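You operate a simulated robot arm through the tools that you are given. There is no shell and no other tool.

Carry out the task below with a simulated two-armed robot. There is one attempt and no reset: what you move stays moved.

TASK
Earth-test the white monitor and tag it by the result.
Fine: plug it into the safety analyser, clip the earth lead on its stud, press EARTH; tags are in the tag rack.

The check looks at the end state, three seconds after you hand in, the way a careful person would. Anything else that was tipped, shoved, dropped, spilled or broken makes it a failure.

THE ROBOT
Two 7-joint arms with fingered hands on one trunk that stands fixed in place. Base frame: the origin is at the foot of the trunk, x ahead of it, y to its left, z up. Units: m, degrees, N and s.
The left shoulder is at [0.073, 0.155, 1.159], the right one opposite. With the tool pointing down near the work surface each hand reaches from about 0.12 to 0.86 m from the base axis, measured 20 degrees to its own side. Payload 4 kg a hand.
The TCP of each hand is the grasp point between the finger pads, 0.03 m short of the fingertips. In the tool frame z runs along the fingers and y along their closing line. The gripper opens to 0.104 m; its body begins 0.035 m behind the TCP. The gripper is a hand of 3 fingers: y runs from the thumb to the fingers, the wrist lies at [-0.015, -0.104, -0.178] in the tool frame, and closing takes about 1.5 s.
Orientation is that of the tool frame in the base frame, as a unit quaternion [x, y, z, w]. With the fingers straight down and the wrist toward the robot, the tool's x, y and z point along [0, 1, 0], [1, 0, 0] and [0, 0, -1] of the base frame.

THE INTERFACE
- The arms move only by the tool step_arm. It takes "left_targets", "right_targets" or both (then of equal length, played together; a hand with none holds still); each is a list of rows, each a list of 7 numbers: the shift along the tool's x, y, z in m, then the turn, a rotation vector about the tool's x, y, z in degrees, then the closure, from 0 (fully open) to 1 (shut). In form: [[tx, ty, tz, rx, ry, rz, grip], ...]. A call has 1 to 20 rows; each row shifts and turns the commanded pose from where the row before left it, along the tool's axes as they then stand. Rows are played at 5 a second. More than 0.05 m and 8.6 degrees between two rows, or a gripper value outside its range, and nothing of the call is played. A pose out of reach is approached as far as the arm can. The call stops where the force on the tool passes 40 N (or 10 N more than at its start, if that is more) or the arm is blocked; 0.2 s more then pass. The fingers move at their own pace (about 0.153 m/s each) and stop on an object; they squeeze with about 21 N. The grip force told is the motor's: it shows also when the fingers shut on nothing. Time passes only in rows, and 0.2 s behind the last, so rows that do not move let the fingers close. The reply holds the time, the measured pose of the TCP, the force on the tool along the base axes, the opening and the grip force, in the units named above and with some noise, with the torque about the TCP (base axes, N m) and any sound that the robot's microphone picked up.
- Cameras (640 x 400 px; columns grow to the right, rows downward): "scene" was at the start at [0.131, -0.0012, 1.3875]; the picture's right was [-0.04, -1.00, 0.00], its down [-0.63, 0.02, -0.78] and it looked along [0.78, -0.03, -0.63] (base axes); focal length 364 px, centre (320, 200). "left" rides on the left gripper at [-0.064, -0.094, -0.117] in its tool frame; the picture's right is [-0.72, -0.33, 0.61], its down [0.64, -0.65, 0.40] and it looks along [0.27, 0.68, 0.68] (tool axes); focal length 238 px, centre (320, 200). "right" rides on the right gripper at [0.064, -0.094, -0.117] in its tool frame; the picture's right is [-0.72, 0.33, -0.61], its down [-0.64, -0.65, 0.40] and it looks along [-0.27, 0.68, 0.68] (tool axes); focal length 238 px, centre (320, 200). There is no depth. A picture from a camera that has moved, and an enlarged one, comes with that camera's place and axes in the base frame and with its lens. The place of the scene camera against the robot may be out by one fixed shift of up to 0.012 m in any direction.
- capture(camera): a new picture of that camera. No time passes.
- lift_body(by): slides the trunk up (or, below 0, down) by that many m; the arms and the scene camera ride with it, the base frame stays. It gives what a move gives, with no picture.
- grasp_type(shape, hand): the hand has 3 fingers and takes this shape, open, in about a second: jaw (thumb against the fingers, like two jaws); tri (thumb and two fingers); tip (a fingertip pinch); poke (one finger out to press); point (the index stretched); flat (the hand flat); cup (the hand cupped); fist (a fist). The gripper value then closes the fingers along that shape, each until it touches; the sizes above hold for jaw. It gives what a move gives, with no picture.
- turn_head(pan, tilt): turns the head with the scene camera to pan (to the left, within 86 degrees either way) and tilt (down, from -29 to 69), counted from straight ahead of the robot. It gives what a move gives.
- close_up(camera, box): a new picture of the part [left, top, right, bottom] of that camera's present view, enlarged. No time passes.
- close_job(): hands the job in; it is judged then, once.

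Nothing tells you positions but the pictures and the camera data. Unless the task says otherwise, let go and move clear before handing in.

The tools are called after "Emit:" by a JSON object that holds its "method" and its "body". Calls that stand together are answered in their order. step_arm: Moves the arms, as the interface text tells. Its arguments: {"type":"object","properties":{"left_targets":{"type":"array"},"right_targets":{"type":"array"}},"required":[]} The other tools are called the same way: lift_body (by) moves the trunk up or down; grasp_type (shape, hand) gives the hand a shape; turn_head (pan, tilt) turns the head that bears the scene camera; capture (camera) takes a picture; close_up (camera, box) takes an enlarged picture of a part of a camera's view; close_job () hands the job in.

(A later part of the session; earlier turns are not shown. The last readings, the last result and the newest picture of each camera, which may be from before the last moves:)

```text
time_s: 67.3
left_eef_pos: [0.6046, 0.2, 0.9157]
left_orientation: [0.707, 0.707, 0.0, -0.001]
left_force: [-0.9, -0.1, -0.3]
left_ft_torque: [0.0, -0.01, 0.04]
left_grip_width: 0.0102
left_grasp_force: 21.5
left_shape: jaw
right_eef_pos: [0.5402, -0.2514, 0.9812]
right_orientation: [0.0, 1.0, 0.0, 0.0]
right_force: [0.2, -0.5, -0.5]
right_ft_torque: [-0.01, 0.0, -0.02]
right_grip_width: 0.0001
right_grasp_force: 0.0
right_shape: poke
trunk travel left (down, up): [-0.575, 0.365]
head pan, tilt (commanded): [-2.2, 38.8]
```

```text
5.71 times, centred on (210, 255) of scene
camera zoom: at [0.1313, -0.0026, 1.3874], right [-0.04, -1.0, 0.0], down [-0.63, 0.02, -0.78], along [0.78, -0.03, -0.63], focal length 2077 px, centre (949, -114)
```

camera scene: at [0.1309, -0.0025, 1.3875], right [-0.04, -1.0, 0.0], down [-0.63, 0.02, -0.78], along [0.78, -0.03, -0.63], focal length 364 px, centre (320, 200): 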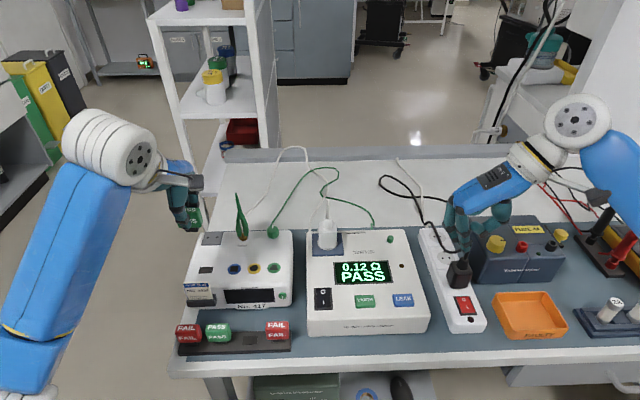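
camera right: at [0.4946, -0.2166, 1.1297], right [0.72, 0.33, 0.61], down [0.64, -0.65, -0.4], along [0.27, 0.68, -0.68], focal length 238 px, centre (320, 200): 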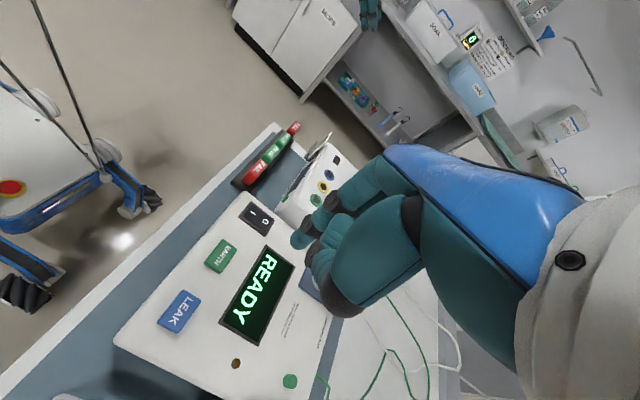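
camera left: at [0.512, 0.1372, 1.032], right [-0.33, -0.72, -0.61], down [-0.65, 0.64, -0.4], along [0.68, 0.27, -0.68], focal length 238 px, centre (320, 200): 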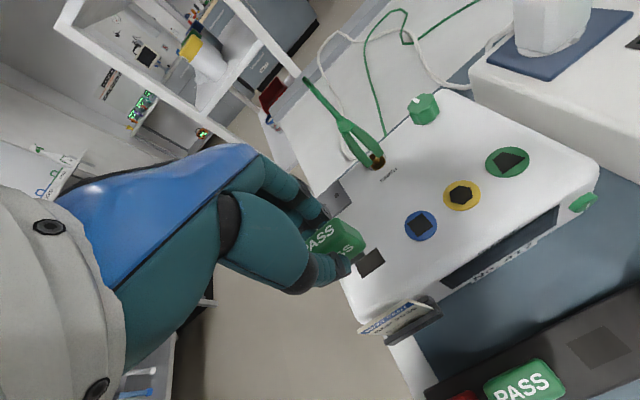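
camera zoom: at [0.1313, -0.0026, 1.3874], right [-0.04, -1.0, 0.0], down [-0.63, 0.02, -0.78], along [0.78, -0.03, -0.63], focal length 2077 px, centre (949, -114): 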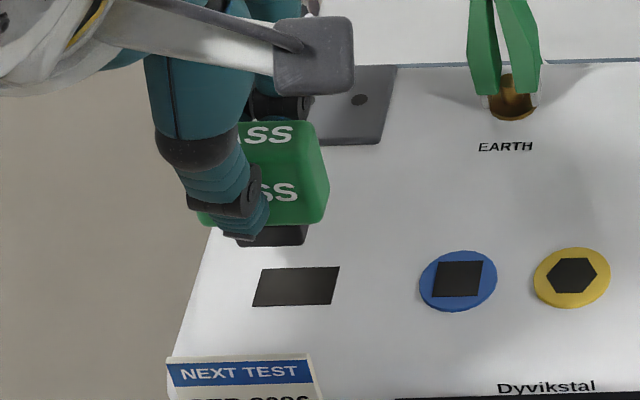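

Both views now show the peg just above the slot. It needs about 2 mm more toward me and to the right; I'll apply that and descend a further 12 mm.

Emit:
{"method": "step_arm", "body": {"left_targets": [[-0.0018, -0.0017, 0.006, 0, 0, 0, 1.0], [0, 0, 0.006, 0, 0, 0, 1.0], [0, 0, 0, 0, 0, 0, 1.0]]}}

Emit:
{"method": "close_up", "body": {"camera": "left", "box": [320, 225, 400, 289]}}

Emit:
{"method": "close_up", "body": {"camera": "scene", "box": [185, 245, 235, 280]}}

```text
time_s: 68.1
left_eef_pos: [0.6033, 0.1982, 0.9025]
left_orientation: [0.707, 0.707, 0.0, -0.001]
left_force: [-0.9, -0.3, -0.4]
left_ft_torque: [-0.02, -0.02, 0.01]
left_grip_width: 0.0101
left_grasp_force: 20.9
left_shape: jaw
right_eef_pos: [0.5406, -0.2513, 0.9817]
right_orientation: [0.0, 1.0, 0.001, 0.0]
right_force: [0.3, 0.1, -0.8]
right_ft_torque: [-0.01, 0.0, -0.02]
right_grip_width: 0.0
right_grasp_force: 0.1
right_shape: poke
trunk travel left (down, up): [-0.575, 0.365]
head pan, tilt (commanded): [-2.2, 38.8]
```

```text
6.25 times, centred on (360, 257) of left
camera zoom: at [0.5106, 0.1349, 1.0195], right [-0.33, -0.72, -0.61], down [-0.65, 0.64, -0.4], along [0.68, 0.27, -0.68], focal length 1490 px, centre (70, -156)
```

zoom: 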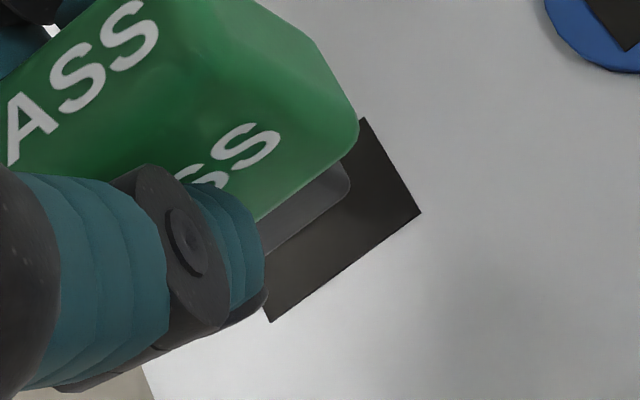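

```text
11.43 times, centred on (210, 262) of scene
camera zoom: at [0.1311, -0.0025, 1.3875], right [-0.04, -1.0, 0.0], down [-0.63, 0.02, -0.78], along [0.78, -0.03, -0.63], focal length 4154 px, centre (1577, -514)
```

zoom: 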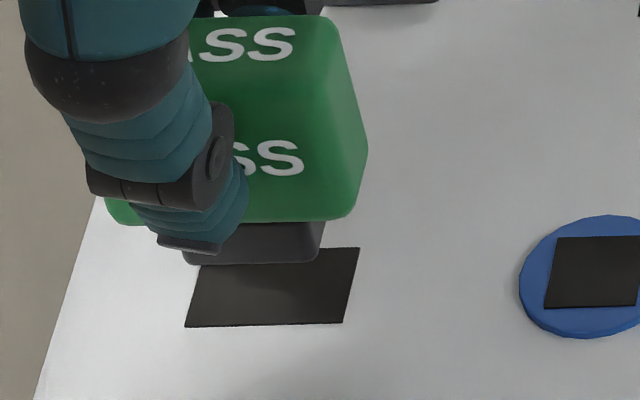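

The peg (22 mm wide) is above the slot (26 mm) with about 12 mm still to go. I'll shift 1.5 mm toward me and lower slowly, watching for contact.

Emit:
{"method": "step_arm", "body": {"left_targets": [[-0.0007, -0.0016, 0.003, 0, 0, 0, 1.0], [0, 0, 0.003, 0, 0, 0, 1.0], [0, 0, 0, 0, 0, 0, 1.0]]}}

Emit:
{"method": "close_up", "body": {"camera": "left", "box": [320, 225, 400, 289]}}

Emit:
{"method": "close_up", "body": {"camera": "scene", "box": [185, 245, 235, 280]}}

```text
time_s: 68.9
left_eef_pos: [0.6024, 0.1962, 0.8981]
left_orientation: [0.707, 0.707, 0.0, 0.0]
left_force: [-0.1, -0.9, -0.1]
left_ft_torque: [0.01, -0.02, 0.0]
left_grip_width: 0.0104
left_grasp_force: 20.4
left_shape: jaw
right_eef_pos: [0.5403, -0.2513, 0.981]
right_orientation: [0.0, 1.0, 0.0, 0.0]
right_force: [-0.5, -0.9, -0.8]
right_ft_torque: [-0.01, -0.02, 0.03]
right_grip_width: 0.0
right_grasp_force: 0.1
right_shape: poke
trunk travel left (down, up): [-0.575, 0.365]
head pan, tilt (commanded): [-2.2, 38.8]
```

```text
6.25 times, centred on (360, 257) of left
camera zoom: at [0.509, 0.1338, 1.0139], right [-0.33, -0.72, -0.61], down [-0.65, 0.64, -0.4], along [0.68, 0.27, -0.68], focal length 1490 px, centre (70, -156)
```

zoom: 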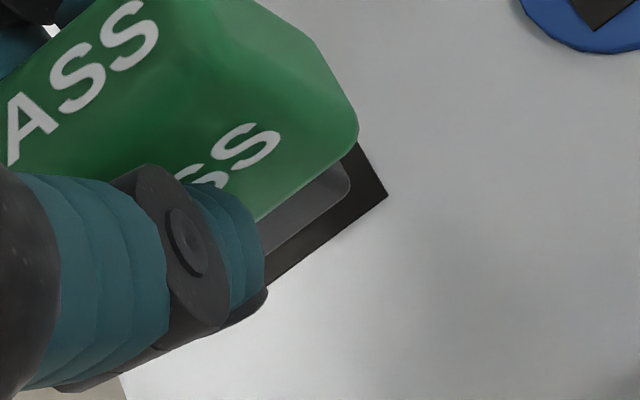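

```text
11.43 times, centred on (210, 262) of scene
camera zoom: at [0.1311, -0.0025, 1.3875], right [-0.04, -1.0, 0.0], down [-0.63, 0.02, -0.78], along [0.78, -0.03, -0.63], focal length 4154 px, centre (1577, -514)
```

zoom: 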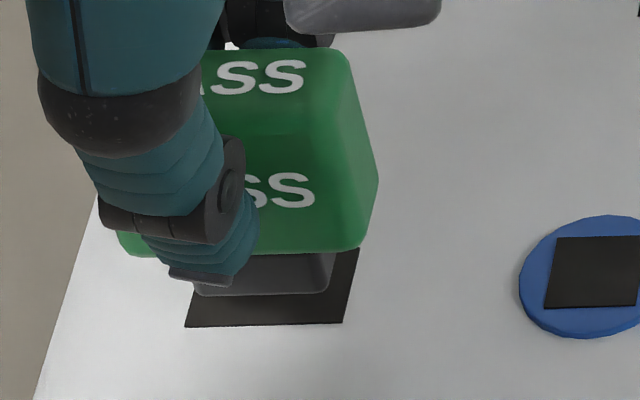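

Both views now agree the peg will land centred in the slot, with about 7 mm to go. I'll continue down in small steps.

Emit:
{"method": "step_arm", "body": {"left_targets": [[0, 0, 0.0025, 0, 0, 0, 1.0], [0, 0, 0.0025, 0, 0, 0, 1.0], [0, 0, 0, 0, 0, 0, 1.0]]}}

Emit:
{"method": "close_up", "body": {"camera": "left", "box": [320, 225, 400, 289]}}

Emit:
{"method": "close_up", "body": {"camera": "scene", "box": [185, 245, 235, 280]}}

```text
time_s: 69.7
left_eef_pos: [0.6028, 0.1973, 0.8916]
left_orientation: [0.707, 0.707, 0.0, 0.0]
left_force: [-0.3, 0.6, 0.5]
left_ft_torque: [-0.01, 0.03, 0.0]
left_grip_width: 0.0105
left_grasp_force: 21.3
left_shape: jaw
right_eef_pos: [0.5402, -0.2513, 0.9809]
right_orientation: [0.0, 1.0, 0.0, 0.0]
right_force: [-0.5, -0.5, -0.1]
right_ft_torque: [-0.02, 0.0, 0.02]
right_grip_width: 0.0001
right_grasp_force: 0.1
right_shape: poke
trunk travel left (down, up): [-0.575, 0.365]
head pan, tilt (commanded): [-2.2, 38.8]
```

```text
6.25 times, centred on (360, 257) of left
camera zoom: at [0.5094, 0.1341, 1.0083], right [-0.33, -0.72, -0.61], down [-0.65, 0.64, -0.4], along [0.68, 0.27, -0.68], focal length 1490 px, centre (70, -156)
```

zoom: 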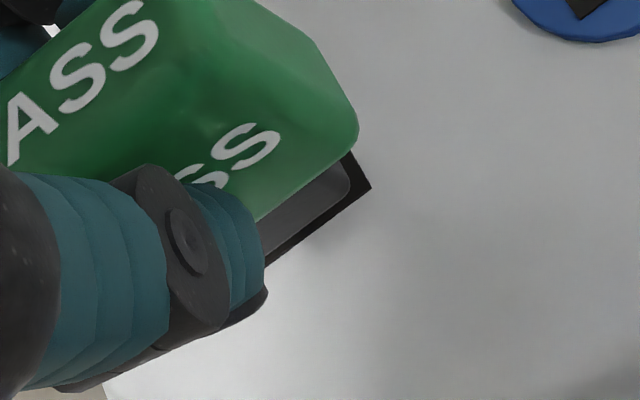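

```text
11.43 times, centred on (210, 262) of scene
camera zoom: at [0.1311, -0.0026, 1.3875], right [-0.04, -1.0, 0.0], down [-0.63, 0.02, -0.78], along [0.78, -0.03, -0.63], focal length 4154 px, centre (1577, -514)
```

zoom: 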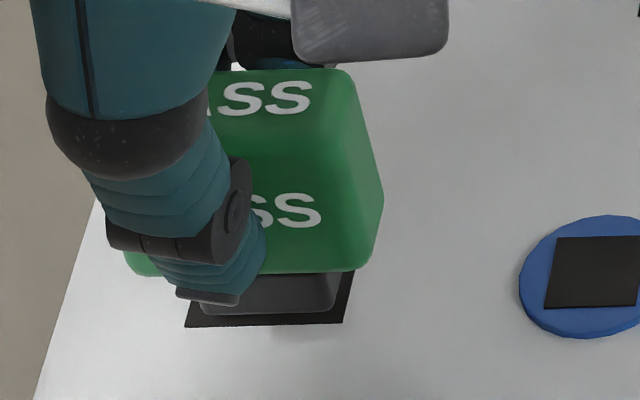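

Emit:
{"method": "step_arm", "body": {"left_targets": [[0.0005, 0, 0.0015, 0, 0, 0, 1.0], [0, 0, 0.0015, 0, 0, 0, 1.0], [0, 0, 0, 0, 0, 0, 1.0]]}}

Emit:
{"method": "close_up", "body": {"camera": "left", "box": [320, 225, 400, 289]}}

Emit:
{"method": "close_up", "body": {"camera": "scene", "box": [185, 245, 235, 280]}}

```text
time_s: 70.5
left_eef_pos: [0.6023, 0.1983, 0.8891]
left_orientation: [0.707, 0.707, 0.001, 0.001]
left_force: [0.1, 0.4, 2.4]
left_ft_torque: [-0.01, -0.01, 0.0]
left_grip_width: 0.0101
left_grasp_force: 20.8
left_shape: jaw
right_eef_pos: [0.5402, -0.251, 0.9814]
right_orientation: [0.0, 1.0, 0.0, 0.001]
right_force: [0.7, 0.2, -0.3]
right_ft_torque: [0.01, -0.02, 0.01]
right_grip_width: 0.0001
right_grasp_force: 0.1
right_shape: poke
trunk travel left (down, up): [-0.575, 0.365]
head pan, tilt (commanded): [-2.2, 38.8]
```

```text
6.25 times, centred on (360, 257) of left
camera zoom: at [0.5088, 0.1343, 1.0053], right [-0.33, -0.72, -0.61], down [-0.65, 0.64, -0.4], along [0.68, 0.27, -0.68], focal length 1490 px, centre (70, -156)
```

zoom: 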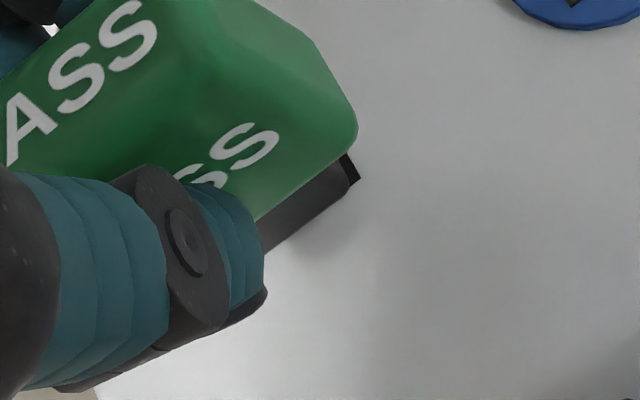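

```text
11.43 times, centred on (210, 262) of scene
camera zoom: at [0.1308, -0.0026, 1.3875], right [-0.04, -1.0, 0.0], down [-0.63, 0.02, -0.78], along [0.78, -0.03, -0.63], focal length 4154 px, centre (1577, -514)
```

zoom: 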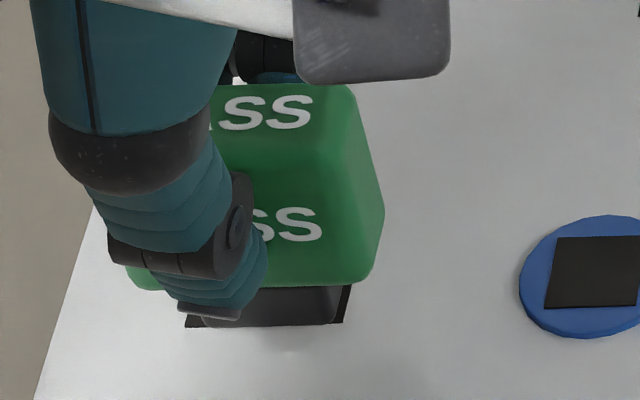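

There's 2.4 N contact. I'll press slightly more to see whether the peg enters or has bottomed out.

Emit:
{"method": "step_arm", "body": {"left_targets": [[0, 0, 0.001, 0, 0, 0, 1.0], [0, 0, 0.001, 0, 0, 0, 1.0], [0, 0, 0, 0, 0, 0, 1.0]]}}

Emit:
{"method": "close_up", "body": {"camera": "left", "box": [340, 235, 400, 280]}}

Emit:
{"method": "close_up", "body": {"camera": "scene", "box": [190, 255, 230, 280]}}

```text
time_s: 71.3
left_eef_pos: [0.6007, 0.1976, 0.8886]
left_orientation: [0.708, 0.707, 0.001, 0.002]
left_force: [-0.1, 0.7, 9.5]
left_ft_torque: [0.01, -0.04, 0.0]
left_grip_width: 0.0105
left_grasp_force: 21.2
left_shape: jaw
right_eef_pos: [0.539, -0.251, 0.9817]
right_orientation: [0.0, 1.0, -0.001, 0.001]
right_force: [0.6, 0.1, 0.2]
right_ft_torque: [-0.02, 0.03, -0.02]
right_grip_width: 0.0
right_grasp_force: 0.1
right_shape: poke
trunk travel left (down, up): [-0.575, 0.365]
head pan, tilt (commanded): [-2.2, 38.8]
```

```text
8.89 times, centred on (370, 258) of left
camera zoom: at [0.5085, 0.1341, 1.0046], right [-0.32, -0.72, -0.61], down [-0.65, 0.64, -0.41], along [0.69, 0.27, -0.68], focal length 2119 px, centre (-124, -311)
```

zoom: 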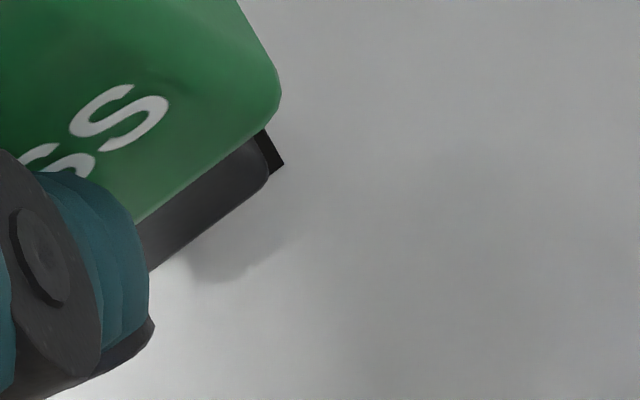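

```text
16.00 times, centred on (210, 268) of scene
camera zoom: at [0.1294, -0.0028, 1.3878], right [-0.04, -1.0, 0.0], down [-0.63, 0.02, -0.78], along [0.78, -0.03, -0.63], focal length 5816 px, centre (2080, -880)
```

zoom: 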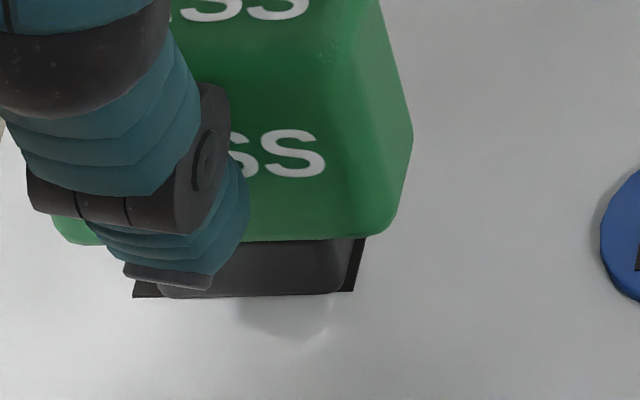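

It's touching, but the peg's front edge sits right on the slot's front edge. I'll lift 3 mm, shift 2 mm forward, and lower again to see if it goes deeper.

Emit:
{"method": "step_arm", "body": {"left_targets": [[0, 0, -0.005, 0, 0, 0, 1.0], [0, 0.002, 0, 0, 0, 0, 1.0], [0, 0, 0.002, 0, 0, 0, 1.0], [0, 0, 0, 0, 0, 0, 1.0]]}}

Emit:
{"method": "close_up", "body": {"camera": "left", "box": [340, 235, 400, 280]}}

Emit:
{"method": "close_up", "body": {"camera": "scene", "box": [190, 255, 230, 280]}}

```text
time_s: 72.3
left_eef_pos: [0.6045, 0.1969, 0.8887]
left_orientation: [0.707, 0.707, 0.0, 0.0]
left_force: [-0.8, -0.1, 0.4]
left_ft_torque: [-0.06, 0.03, -0.01]
left_grip_width: 0.0103
left_grasp_force: 21.0
left_shape: jaw
right_eef_pos: [0.5406, -0.2512, 0.9815]
right_orientation: [-0.001, 1.0, 0.0, -0.001]
right_force: [0.0, -0.4, 0.0]
right_ft_torque: [0.01, -0.01, 0.0]
right_grip_width: 0.0
right_grasp_force: 0.2
right_shape: poke
trunk travel left (down, up): [-0.575, 0.365]
head pan, tilt (commanded): [-2.2, 38.8]
```

```text
8.89 times, centred on (370, 258) of left
camera zoom: at [0.5117, 0.1338, 1.006], right [-0.33, -0.72, -0.61], down [-0.65, 0.64, -0.4], along [0.68, 0.27, -0.68], focal length 2119 px, centre (-124, -311)
```

zoom: 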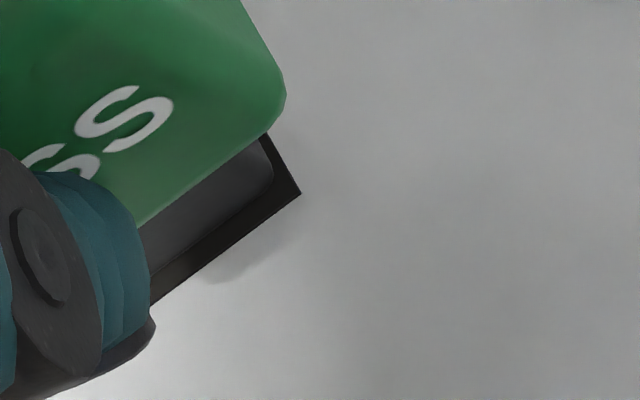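

```text
16.00 times, centred on (210, 268) of scene
camera zoom: at [0.131, -0.0028, 1.3875], right [-0.04, -1.0, 0.0], down [-0.63, 0.02, -0.78], along [0.78, -0.03, -0.63], focal length 5816 px, centre (2080, -880)
```

zoom: 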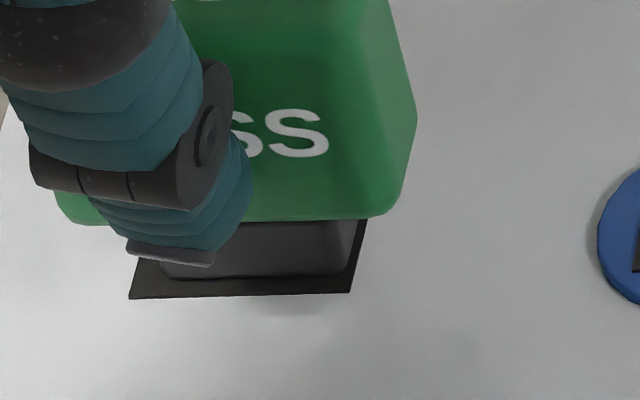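

Emit:
{"method": "step_arm", "body": {"left_targets": [[0, 0, 0.001, 0, 0, 0, 1.0], [0, 0, 0.001, 0, 0, 0, 1.0], [0, 0, 0, 0, 0, 0, 1.0]]}}

Emit:
{"method": "close_up", "body": {"camera": "left", "box": [340, 235, 400, 280]}}

Emit:
{"method": "close_up", "body": {"camera": "scene", "box": [190, 255, 230, 280]}}

```text
time_s: 73.1
left_eef_pos: [0.6039, 0.1982, 0.8878]
left_orientation: [0.706, 0.708, 0.001, 0.001]
left_force: [4.8, 4.3, 8.1]
left_ft_torque: [0.12, -0.17, 0.03]
left_grip_width: 0.0105
left_grasp_force: 20.8
left_shape: jaw
right_eef_pos: [0.5401, -0.2498, 0.9828]
right_orientation: [0.0, 1.0, 0.0, 0.0]
right_force: [-0.1, -1.2, -0.4]
right_ft_torque: [0.03, 0.02, 0.01]
right_grip_width: 0.0
right_grasp_force: 0.0
right_shape: poke
trunk travel left (down, up): [-0.575, 0.365]
head pan, tilt (commanded): [-2.2, 38.8]
```

```text
8.89 times, centred on (370, 258) of left
camera zoom: at [0.5111, 0.1347, 1.0049], right [-0.32, -0.72, -0.61], down [-0.65, 0.64, -0.41], along [0.69, 0.27, -0.68], focal length 2119 px, centre (-124, -311)
```

zoom: 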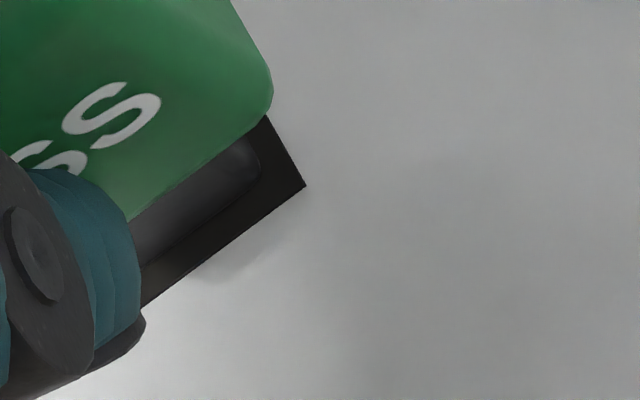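

```text
16.00 times, centred on (210, 268) of scene
camera zoom: at [0.1305, -0.0014, 1.3877], right [-0.04, -1.0, 0.0], down [-0.63, 0.02, -0.78], along [0.78, -0.03, -0.63], focal length 5816 px, centre (2080, -880)
```

zoom: 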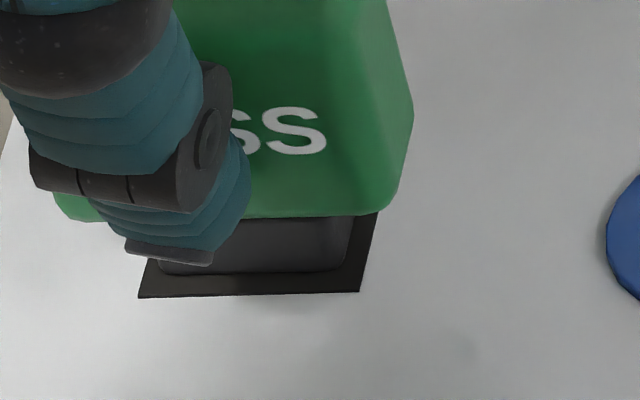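

Now the peg sits a bit too far back and left, with side forces. I'll lift 3 mm, come back 2 mm toward me and 1 mm right, and lower again.

Emit:
{"method": "step_arm", "body": {"left_targets": [[0, 0, -0.005, 0, 0, 0, 1.0], [-0.0008, -0.0018, 0, 0, 0, 0, 1.0], [0, 0, 0.002, 0, 0, 0, 1.0], [0, 0, 0, 0, 0, 0, 1.0]]}}

Emit:
{"method": "close_up", "body": {"camera": "left", "box": [340, 235, 400, 280]}}

Emit:
{"method": "close_up", "body": {"camera": "scene", "box": [190, 255, 230, 280]}}

```text
time_s: 74.1
left_eef_pos: [0.6019, 0.1945, 0.8913]
left_orientation: [0.707, 0.707, 0.0, 0.0]
left_force: [-0.5, -0.7, 0.9]
left_ft_torque: [-0.02, -0.03, 0.0]
left_grip_width: 0.0107
left_grasp_force: 20.7
left_shape: jaw
right_eef_pos: [0.5402, -0.251, 0.9803]
right_orientation: [0.001, 1.0, 0.0, 0.0]
right_force: [0.7, 0.1, -0.4]
right_ft_torque: [-0.01, 0.02, -0.03]
right_grip_width: 0.0
right_grasp_force: 0.1
right_shape: poke
trunk travel left (down, up): [-0.575, 0.365]
head pan, tilt (commanded): [-2.2, 38.8]
```

```text
8.89 times, centred on (370, 258) of left
camera zoom: at [0.509, 0.1319, 1.0077], right [-0.33, -0.72, -0.61], down [-0.65, 0.64, -0.4], along [0.68, 0.27, -0.68], focal length 2119 px, centre (-124, -311)
```

zoom: 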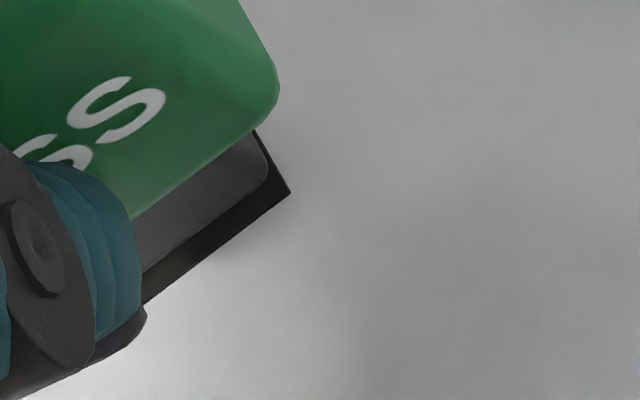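

```text
16.00 times, centred on (210, 268) of scene
camera zoom: at [0.1319, -0.0029, 1.3873], right [-0.04, -1.0, 0.0], down [-0.63, 0.02, -0.78], along [0.78, -0.03, -0.63], focal length 5816 px, centre (2080, -880)
```

zoom: 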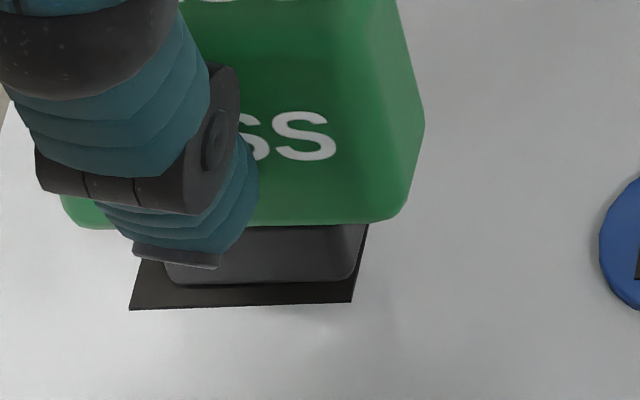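

x looks right now, but I over-corrected to the right by about 2 mm. I'll shift back +2 mm in y and lower.

Emit:
{"method": "step_arm", "body": {"left_targets": [[0.002, 0, 0, 0, 0, 0, 1.0], [0, 0, 0.001, 0, 0, 0, 1.0], [0, 0, 0, 0, 0, 0, 1.0]]}}

Emit:
{"method": "close_up", "body": {"camera": "left", "box": [340, 235, 400, 280]}}

Emit:
{"method": "close_up", "body": {"camera": "scene", "box": [190, 255, 230, 280]}}

```text
time_s: 74.9
left_eef_pos: [0.6024, 0.1972, 0.8904]
left_orientation: [0.708, 0.707, 0.001, 0.0]
left_force: [-1.6, -3.4, 2.3]
left_ft_torque: [-0.05, 0.12, -0.04]
left_grip_width: 0.0103
left_grasp_force: 21.4
left_shape: jaw
right_eef_pos: [0.539, -0.2517, 0.9822]
right_orientation: [0.001, 1.0, 0.001, 0.0]
right_force: [-0.5, -0.5, -0.6]
right_ft_torque: [-0.02, -0.02, 0.02]
right_grip_width: 0.0
right_grasp_force: 0.0
right_shape: poke
trunk travel left (down, up): [-0.575, 0.365]
head pan, tilt (commanded): [-2.2, 38.8]
```

```text
8.89 times, centred on (370, 258) of left
camera zoom: at [0.5087, 0.1347, 1.0077], right [-0.33, -0.72, -0.61], down [-0.65, 0.64, -0.4], along [0.68, 0.27, -0.68], focal length 2119 px, centre (-124, -311)
```

zoom: 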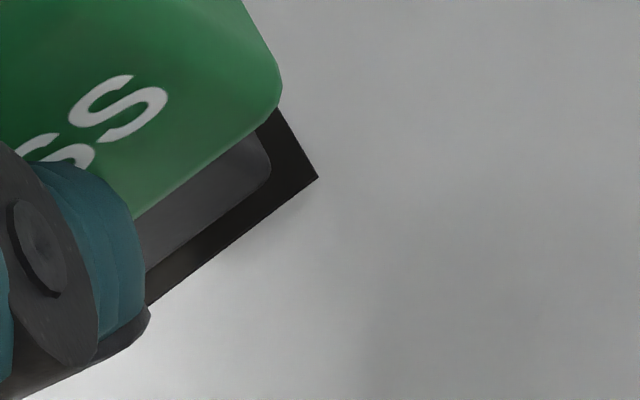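

```text
16.00 times, centred on (210, 268) of scene
camera zoom: at [0.1298, -0.0035, 1.3876], right [-0.04, -1.0, 0.0], down [-0.63, 0.03, -0.78], along [0.78, -0.03, -0.63], focal length 5816 px, centre (2080, -880)
```

zoom: 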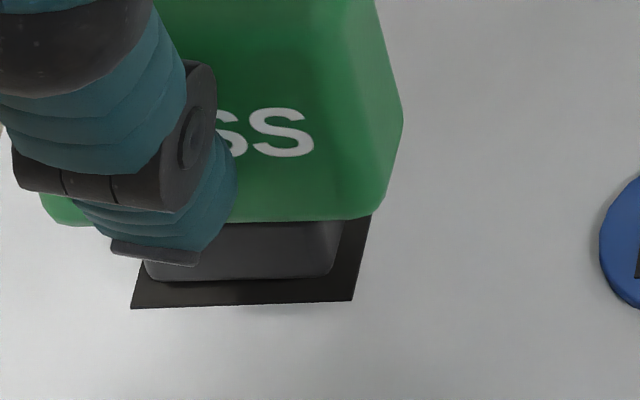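

The side forces suggest the peg is inside the recess and touching its back and left walls. I'll centre it (back 2 mm toward me, 1 mm right) and lower gently.

Emit:
{"method": "step_arm", "body": {"left_targets": [[-0.001, -0.0016, -0.0005, 0, 0, 0, 1.0], [0, 0, 0, 0, 0, 0, 1.0]]}}

Emit:
{"method": "close_up", "body": {"camera": "left", "box": [340, 235, 400, 280]}}

Emit:
{"method": "close_up", "body": {"camera": "scene", "box": [190, 255, 230, 280]}}

```text
time_s: 75.5
left_eef_pos: [0.6029, 0.1976, 0.8913]
left_orientation: [0.707, 0.707, -0.001, 0.0]
left_force: [2.1, 0.8, 1.5]
left_ft_torque: [0.03, -0.06, -0.03]
left_grip_width: 0.0107
left_grasp_force: 21.1
left_shape: jaw
right_eef_pos: [0.5406, -0.251, 0.9823]
right_orientation: [0.0, 1.0, 0.0, 0.001]
right_force: [0.3, 0.8, 0.0]
right_ft_torque: [0.0, -0.02, -0.01]
right_grip_width: 0.0
right_grasp_force: 0.1
right_shape: poke
trunk travel left (down, up): [-0.575, 0.365]
head pan, tilt (commanded): [-2.2, 38.8]
```

```text
8.89 times, centred on (370, 258) of left
camera zoom: at [0.5086, 0.1343, 1.0079], right [-0.33, -0.72, -0.61], down [-0.65, 0.64, -0.4], along [0.68, 0.27, -0.68], focal length 2119 px, centre (-124, -311)
```

zoom: 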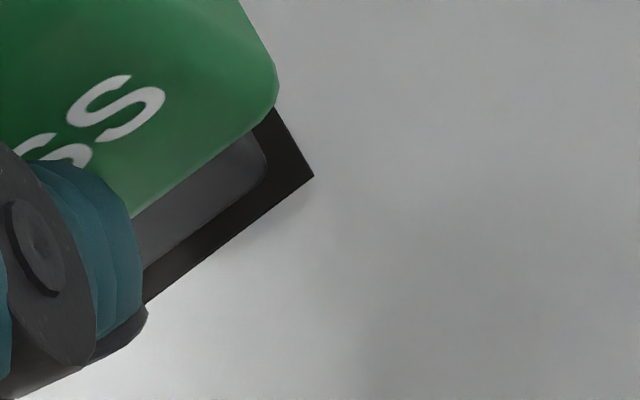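

```text
16.00 times, centred on (210, 268) of scene
camera zoom: at [0.1315, -0.0025, 1.3874], right [-0.04, -1.0, 0.0], down [-0.63, 0.02, -0.78], along [0.78, -0.03, -0.63], focal length 5816 px, centre (2080, -880)
```

zoom: 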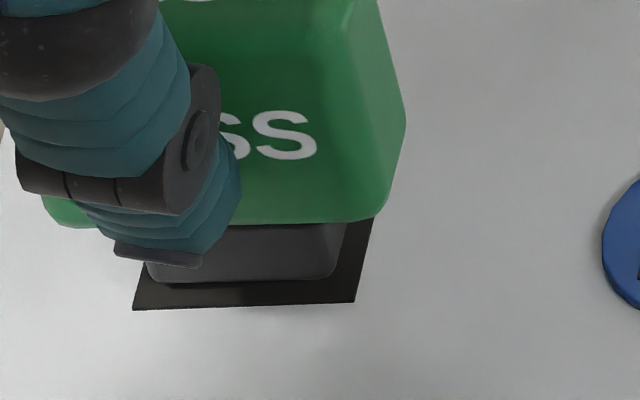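

It's held by friction. I'll lift 4 mm clear, and recheck the alignment without contact.

Emit:
{"method": "step_arm", "body": {"left_targets": [[0, 0, -0.004, 0, 0, 0, 1.0], [0, 0, 0, 0, 0, 0, 1.0], [0, 0, 0, 0, 0, 0, 1.0]]}}

Emit:
{"method": "close_up", "body": {"camera": "left", "box": [340, 235, 400, 280]}}

Emit:
{"method": "close_up", "body": {"camera": "scene", "box": [190, 255, 230, 280]}}

```text
time_s: 76.3
left_eef_pos: [0.6019, 0.1962, 0.8951]
left_orientation: [0.707, 0.707, -0.001, -0.001]
left_force: [-0.4, 0.0, 0.7]
left_ft_torque: [0.0, -0.03, -0.01]
left_grip_width: 0.0104
left_grasp_force: 21.2
left_shape: jaw
right_eef_pos: [0.5408, -0.2512, 0.9819]
right_orientation: [0.0, 1.0, 0.0, 0.0]
right_force: [0.1, 0.1, 0.7]
right_ft_torque: [-0.02, 0.03, 0.0]
right_grip_width: 0.0
right_grasp_force: 0.1
right_shape: poke
trunk travel left (down, up): [-0.575, 0.365]
head pan, tilt (commanded): [-2.2, 38.8]
```

```text
8.89 times, centred on (370, 258) of left
camera zoom: at [0.5077, 0.1342, 1.0116], right [-0.33, -0.72, -0.61], down [-0.65, 0.64, -0.4], along [0.68, 0.27, -0.68], focal length 2119 px, centre (-124, -311)
```

zoom: 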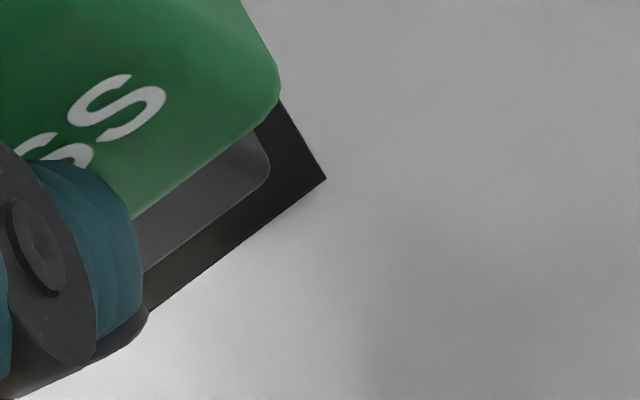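

```text
16.00 times, centred on (210, 268) of scene
camera zoom: at [0.1316, -0.0026, 1.3874], right [-0.04, -1.0, 0.0], down [-0.63, 0.02, -0.78], along [0.78, -0.03, -0.63], focal length 5816 px, centre (2080, -880)
```

zoom: 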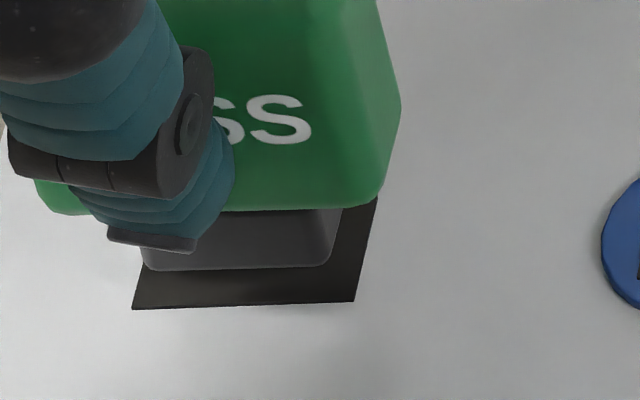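

With no contact the peg is well inside the outline; only about 0.7 mm of correction is needed. I'll apply it and lower in small steps.

Emit:
{"method": "step_arm", "body": {"left_targets": [[-0.0007, 0.0006, 0.001, 0, 0, 0, 1.0], [0, 0, 0.0015, 0, 0, 0, 1.0], [0, 0, 0.0015, 0, 0, 0, 1.0], [0, 0, 0, 0, 0, 0, 1.0]]}}

Emit:
{"method": "close_up", "body": {"camera": "scene", "box": [190, 255, 230, 280]}}

```text
time_s: 77.3
left_eef_pos: [0.6018, 0.1961, 0.8921]
left_orientation: [0.707, 0.707, 0.0, 0.001]
left_force: [0.6, -0.5, -0.3]
left_ft_torque: [-0.06, 0.05, -0.01]
left_grip_width: 0.0104
left_grasp_force: 21.2
left_shape: jaw
right_eef_pos: [0.5406, -0.2508, 0.9811]
right_orientation: [0.001, 1.0, -0.001, 0.0]
right_force: [1.0, 0.6, 0.0]
right_ft_torque: [0.01, -0.05, 0.0]
right_grip_width: 0.0002
right_grasp_force: 0.0
right_shape: poke
trunk travel left (down, up): [-0.575, 0.365]
head pan, tilt (commanded): [-2.2, 38.8]
```

```text
16.00 times, centred on (210, 268) of scene
camera zoom: at [0.1314, -0.0026, 1.3874], right [-0.04, -1.0, 0.0], down [-0.63, 0.02, -0.78], along [0.78, -0.03, -0.63], focal length 5816 px, centre (2080, -880)
```

zoom: 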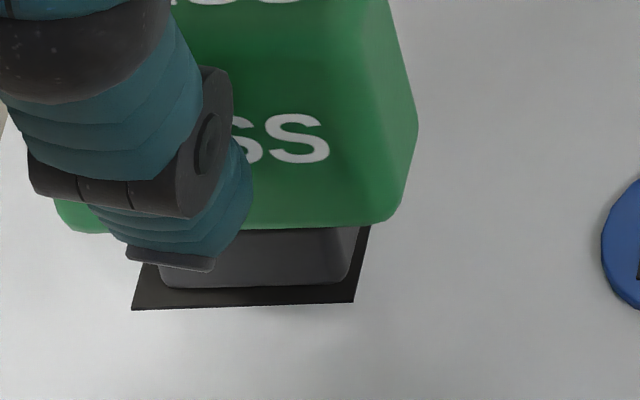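

Emit:
{"method": "step_arm", "body": {"left_targets": [[0.0004, 0, 0.0015, 0, 0, 0, 1.0], [0, 0, 0.0015, 0, 0, 0, 1.0], [0, 0, 0, 0, 0, 0, 1.0]]}}

Emit:
{"method": "close_up", "body": {"camera": "scene", "box": [190, 255, 230, 280]}}

Emit:
{"method": "close_up", "body": {"camera": "left", "box": [340, 235, 400, 280]}}

```text
time_s: 78.1
left_eef_pos: [0.6022, 0.1967, 0.8896]
left_orientation: [0.707, 0.708, 0.001, 0.001]
left_force: [5.3, 2.8, 4.1]
left_ft_torque: [0.05, -0.19, 0.0]
left_grip_width: 0.0105
left_grasp_force: 20.7
left_shape: jaw
right_eef_pos: [0.5406, -0.2504, 0.9816]
right_orientation: [0.0, 1.0, 0.0, 0.0]
right_force: [-0.2, 0.0, -0.2]
right_ft_torque: [0.0, -0.02, 0.0]
right_grip_width: 0.0
right_grasp_force: 0.1
right_shape: poke
trunk travel left (down, up): [-0.575, 0.365]
head pan, tilt (commanded): [-2.2, 38.8]
```

```text
16.00 times, centred on (210, 268) of scene
camera zoom: at [0.1311, -0.002, 1.3876], right [-0.04, -1.0, 0.0], down [-0.63, 0.02, -0.78], along [0.78, -0.03, -0.63], focal length 5816 px, centre (2080, -880)
```

zoom: 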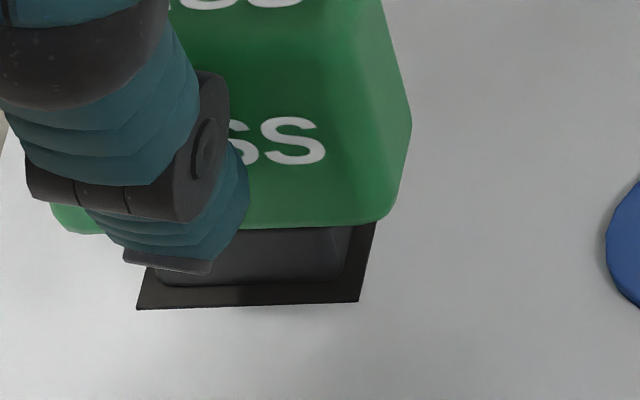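

```text
8.89 times, centred on (370, 258) of left
camera zoom: at [0.509, 0.1344, 1.0053], right [-0.32, -0.72, -0.61], down [-0.65, 0.64, -0.41], along [0.69, 0.27, -0.68], focal length 2119 px, centre (-124, -311)
```

zoom: 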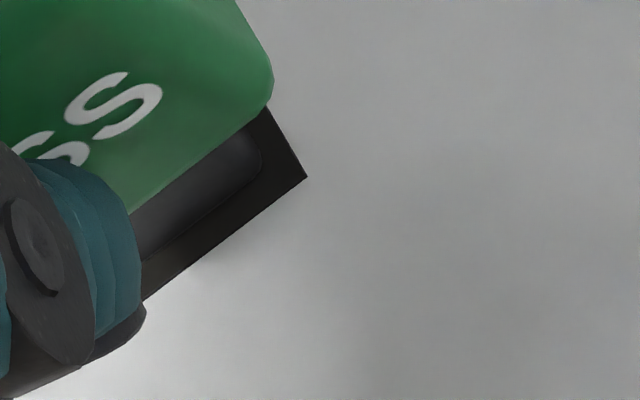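

The wall forces push the tag forward and to the left. To see how a seated tag should look, I'll zoom in on the other tags in the rack.

Emit:
{"method": "close_up", "body": {"camera": "scene", "box": [195, 315, 245, 350]}}

Emit:
{"method": "close_up", "body": {"camera": "scene", "box": [255, 315, 305, 350]}}

Emit:
{"method": "capture", "body": {"camera": "left"}}

```text
11.43 times, centred on (220, 332) of scene
camera zoom: at [0.1311, -0.002, 1.3876], right [-0.04, -1.0, 0.0], down [-0.63, 0.02, -0.78], along [0.78, -0.03, -0.63], focal length 4154 px, centre (1463, -1314)
```

zoom: 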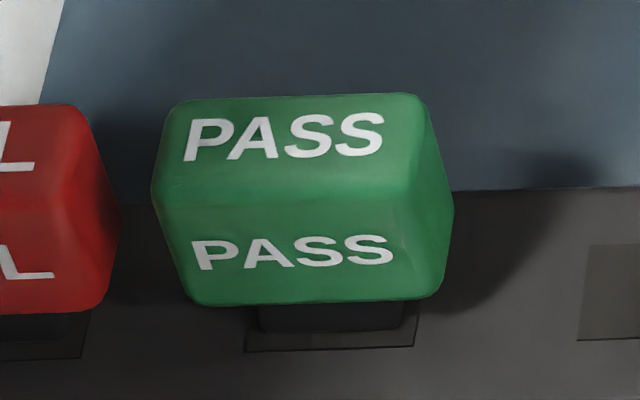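

```text
11.43 times, centred on (280, 332) of scene
camera zoom: at [0.1311, -0.002, 1.3876], right [-0.04, -1.0, 0.0], down [-0.63, 0.02, -0.78], along [0.78, -0.03, -0.63], focal length 4154 px, centre (777, -1314)
```

zoom: 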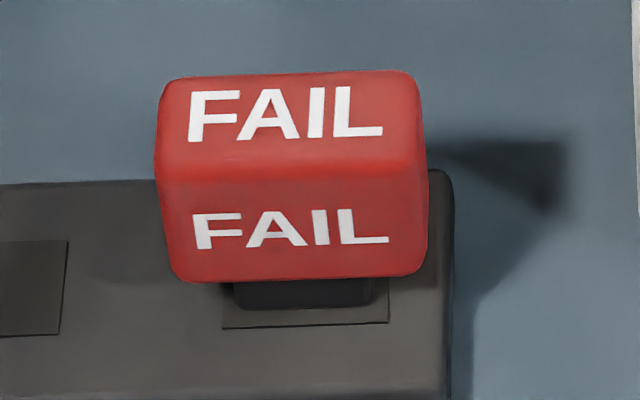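

```text
taken
camera left: at [0.509, 0.1344, 1.0053], right [-0.32, -0.72, -0.61], down [-0.65, 0.64, -0.41], along [0.69, 0.27, -0.68], focal length 238 px, centre (320, 200)
```

left: 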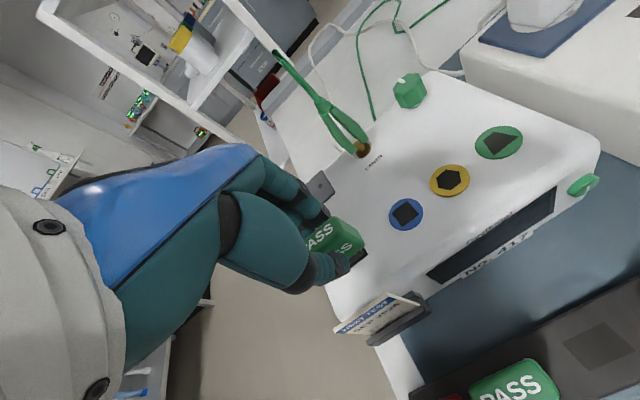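

A seated tag in the rack looks much like mine does now: peg centred in the outline, with a dark strip in front. I'll relieve the side force by moving slightly forward and left, then press down lightly.

Emit:
{"method": "step_arm", "body": {"left_targets": [[0.0008, 0.0014, 0, 0, 0, 0, 1.0], [0, 0, 0.001, 0, 0, 0, 1.0], [0, 0, 0, 0, 0, 0, 1.0]]}}

Emit:
{"method": "close_up", "body": {"camera": "scene", "box": [190, 255, 230, 280]}}

Emit:
{"method": "close_up", "body": {"camera": "left", "box": [340, 235, 400, 280]}}

```text
time_s: 78.9
left_eef_pos: [0.6024, 0.1976, 0.8895]
left_orientation: [0.707, 0.707, 0.001, 0.002]
left_force: [1.2, 2.7, 11.7]
left_ft_torque: [0.14, -0.1, 0.01]
left_grip_width: 0.0109
left_grasp_force: 21.1
left_shape: jaw
right_eef_pos: [0.5385, -0.2513, 0.9827]
right_orientation: [0.0, 1.0, -0.001, 0.001]
right_force: [0.4, 0.5, 0.3]
right_ft_torque: [-0.01, 0.02, -0.03]
right_grip_width: 0.0003
right_grasp_force: 0.1
right_shape: poke
trunk travel left (down, up): [-0.575, 0.365]
head pan, tilt (commanded): [-2.2, 38.8]
```

```text
16.00 times, centred on (210, 268) of scene
camera zoom: at [0.1289, -0.0026, 1.3879], right [-0.04, -1.0, 0.0], down [-0.63, 0.02, -0.78], along [0.78, -0.03, -0.63], focal length 5816 px, centre (2080, -880)
```

zoom: 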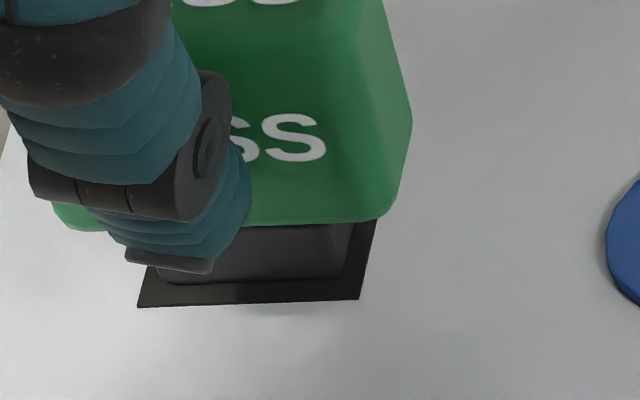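

```text
8.89 times, centred on (370, 258) of left
camera zoom: at [0.5091, 0.1345, 1.0048], right [-0.32, -0.72, -0.61], down [-0.65, 0.64, -0.41], along [0.69, 0.27, -0.68], focal length 2119 px, centre (-124, -311)
```

zoom: 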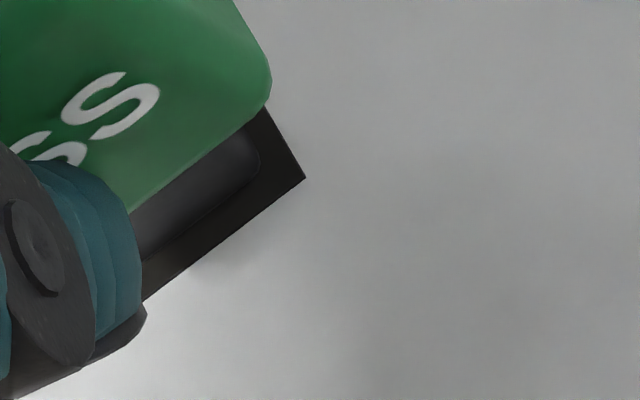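

The tag is bottomed out at z 0.8895, just where I predicted, and centred like the tags in the rack. I'll take off the push and open the fingers slightly.

Emit:
{"method": "step_arm", "body": {"left_targets": [[0, 0, -0.0015, 0, 0, 0, 1.0], [0, 0, 0, 0, 0, 0, 1.0]]}}

Emit:
{"method": "step_arm", "body": {"left_targets": [[0, 0, 0, 0, 0, 0, 0.9], [0, 0, 0, 0, 0, 0, 0.84], [0, 0, 0, 0, 0, 0, 0.78], [0, 0, 0, 0, 0, 0, 0.74], [0, 0, 0, 0, 0, 0, 0.74]]}}

Emit:
{"method": "close_up", "body": {"camera": "scene", "box": [180, 245, 240, 285]}}

Emit:
{"method": "close_up", "body": {"camera": "left", "box": [280, 190, 400, 280]}}

```text
time_s: 79.5
left_eef_pos: [0.6025, 0.1975, 0.8878]
left_orientation: [0.707, 0.707, 0.0, 0.0]
left_force: [2.8, 1.0, 7.5]
left_ft_torque: [0.02, -0.12, 0.01]
left_grip_width: 0.0106
left_grasp_force: 20.8
left_shape: jaw
right_eef_pos: [0.5407, -0.2509, 0.9826]
right_orientation: [0.0, 1.0, 0.0, 0.0]
right_force: [-0.1, -0.2, -0.5]
right_ft_torque: [0.0, 0.01, 0.0]
right_grip_width: 0.0001
right_grasp_force: 0.1
right_shape: poke
trunk travel left (down, up): [-0.575, 0.365]
head pan, tilt (commanded): [-2.2, 38.8]
```

```text
time_s: 80.7
left_eef_pos: [0.603, 0.1984, 0.8887]
left_orientation: [0.707, 0.707, -0.001, 0.0]
left_force: [0.2, -0.1, 0.2]
left_ft_torque: [0.01, 0.0, 0.0]
left_grip_width: 0.0265
left_grasp_force: 0.1
left_shape: jaw
right_eef_pos: [0.5405, -0.2516, 0.9813]
right_orientation: [0.0, 1.0, -0.001, 0.0]
right_force: [-0.4, 0.2, 0.0]
right_ft_torque: [0.0, -0.01, -0.03]
right_grip_width: 0.0
right_grasp_force: 0.0
right_shape: poke
trunk travel left (down, up): [-0.575, 0.365]
head pan, tilt (commanded): [-2.2, 38.8]
```

```text
10.00 times, centred on (210, 265) of scene
camera zoom: at [0.1311, -0.0026, 1.3874], right [-0.04, -1.0, 0.0], down [-0.63, 0.02, -0.78], along [0.78, -0.03, -0.63], focal length 3635 px, centre (1420, -450)
```

zoom: 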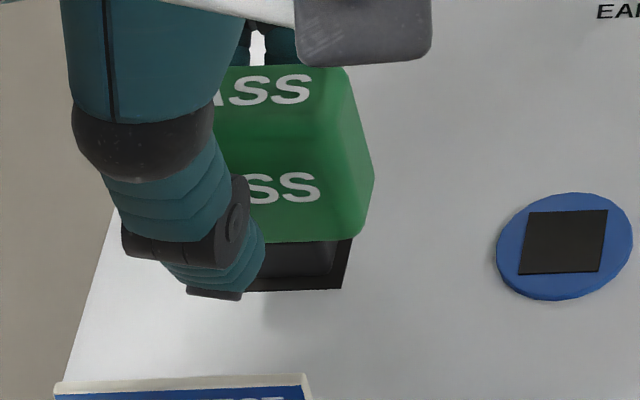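

```text
4.44 times, centred on (340, 235) of left
camera zoom: at [0.51, 0.1346, 1.0055], right [-0.33, -0.72, -0.61], down [-0.65, 0.64, -0.4], along [0.68, 0.27, -0.68], focal length 1059 px, centre (231, 44)
```

zoom: 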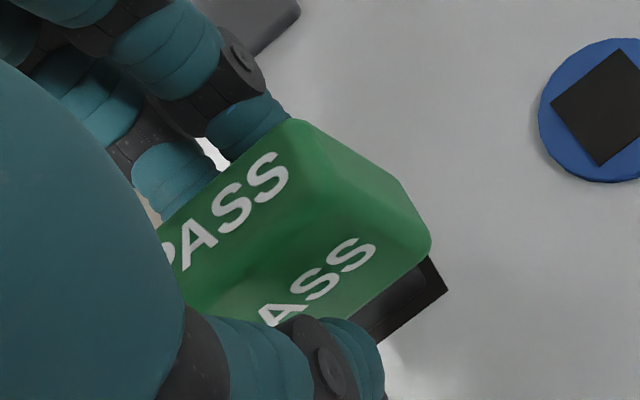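

Released; the tag stands in the slot with the same geometry as the seated ones in the rack. I'll raise the hand straight up.

Emit:
{"method": "step_arm", "body": {"left_targets": [[0, 0, -0.01, 0, 0, 0, 0.72], [0, 0, -0.015, 0, 0, 0, 0.72], [0, 0, -0.02, 0, 0, 0, 0.72], [0, 0, -0.03, 0, 0, 0, 0.72], [0, 0, -0.04, 0, 0, 0, 0.6]]}}

Emit:
{"method": "close_up", "body": {"camera": "scene", "box": [170, 230, 250, 290]}}

Emit:
{"method": "capture", "body": {"camera": "left"}}

```text
time_s: 81.9
left_eef_pos: [0.6038, 0.1985, 1.003]
left_orientation: [0.707, 0.707, 0.001, -0.001]
left_force: [-0.2, -0.7, 1.2]
left_ft_torque: [0.0, -0.02, -0.01]
left_grip_width: 0.0415
left_grasp_force: 0.1
left_shape: jaw
right_eef_pos: [0.5409, -0.251, 0.982]
right_orientation: [0.0, 1.0, 0.002, 0.0]
right_force: [-0.3, -0.1, 0.7]
right_ft_torque: [0.04, 0.03, 0.0]
right_grip_width: 0.0
right_grasp_force: 0.0
right_shape: poke
trunk travel left (down, up): [-0.575, 0.365]
head pan, tilt (commanded): [-2.2, 38.8]
```

```text
6.67 times, centred on (210, 260) of scene
camera zoom: at [0.1313, -0.0031, 1.3874], right [-0.04, -1.0, 0.0], down [-0.63, 0.02, -0.78], along [0.78, -0.03, -0.63], focal length 2423 px, centre (1053, -200)
```

zoom: 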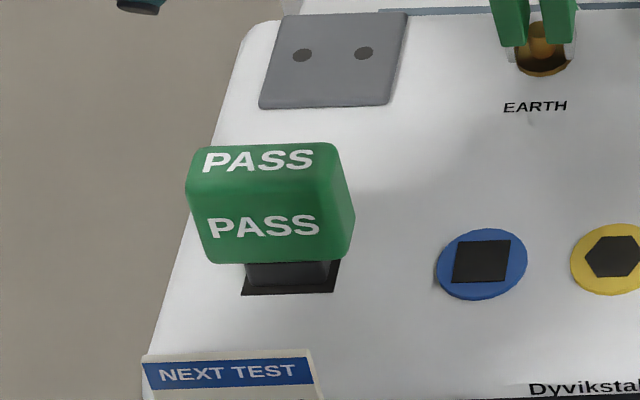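

```text
taken
camera left: at [0.5106, 0.1355, 1.1204], right [-0.33, -0.72, -0.61], down [-0.65, 0.64, -0.4], along [0.68, 0.27, -0.68], focal length 238 px, centre (320, 200)
```

left: 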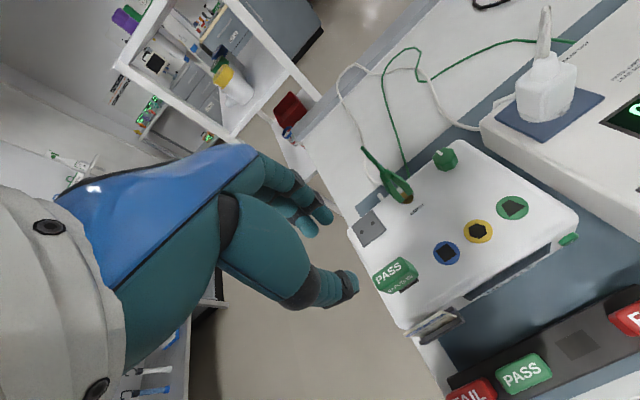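

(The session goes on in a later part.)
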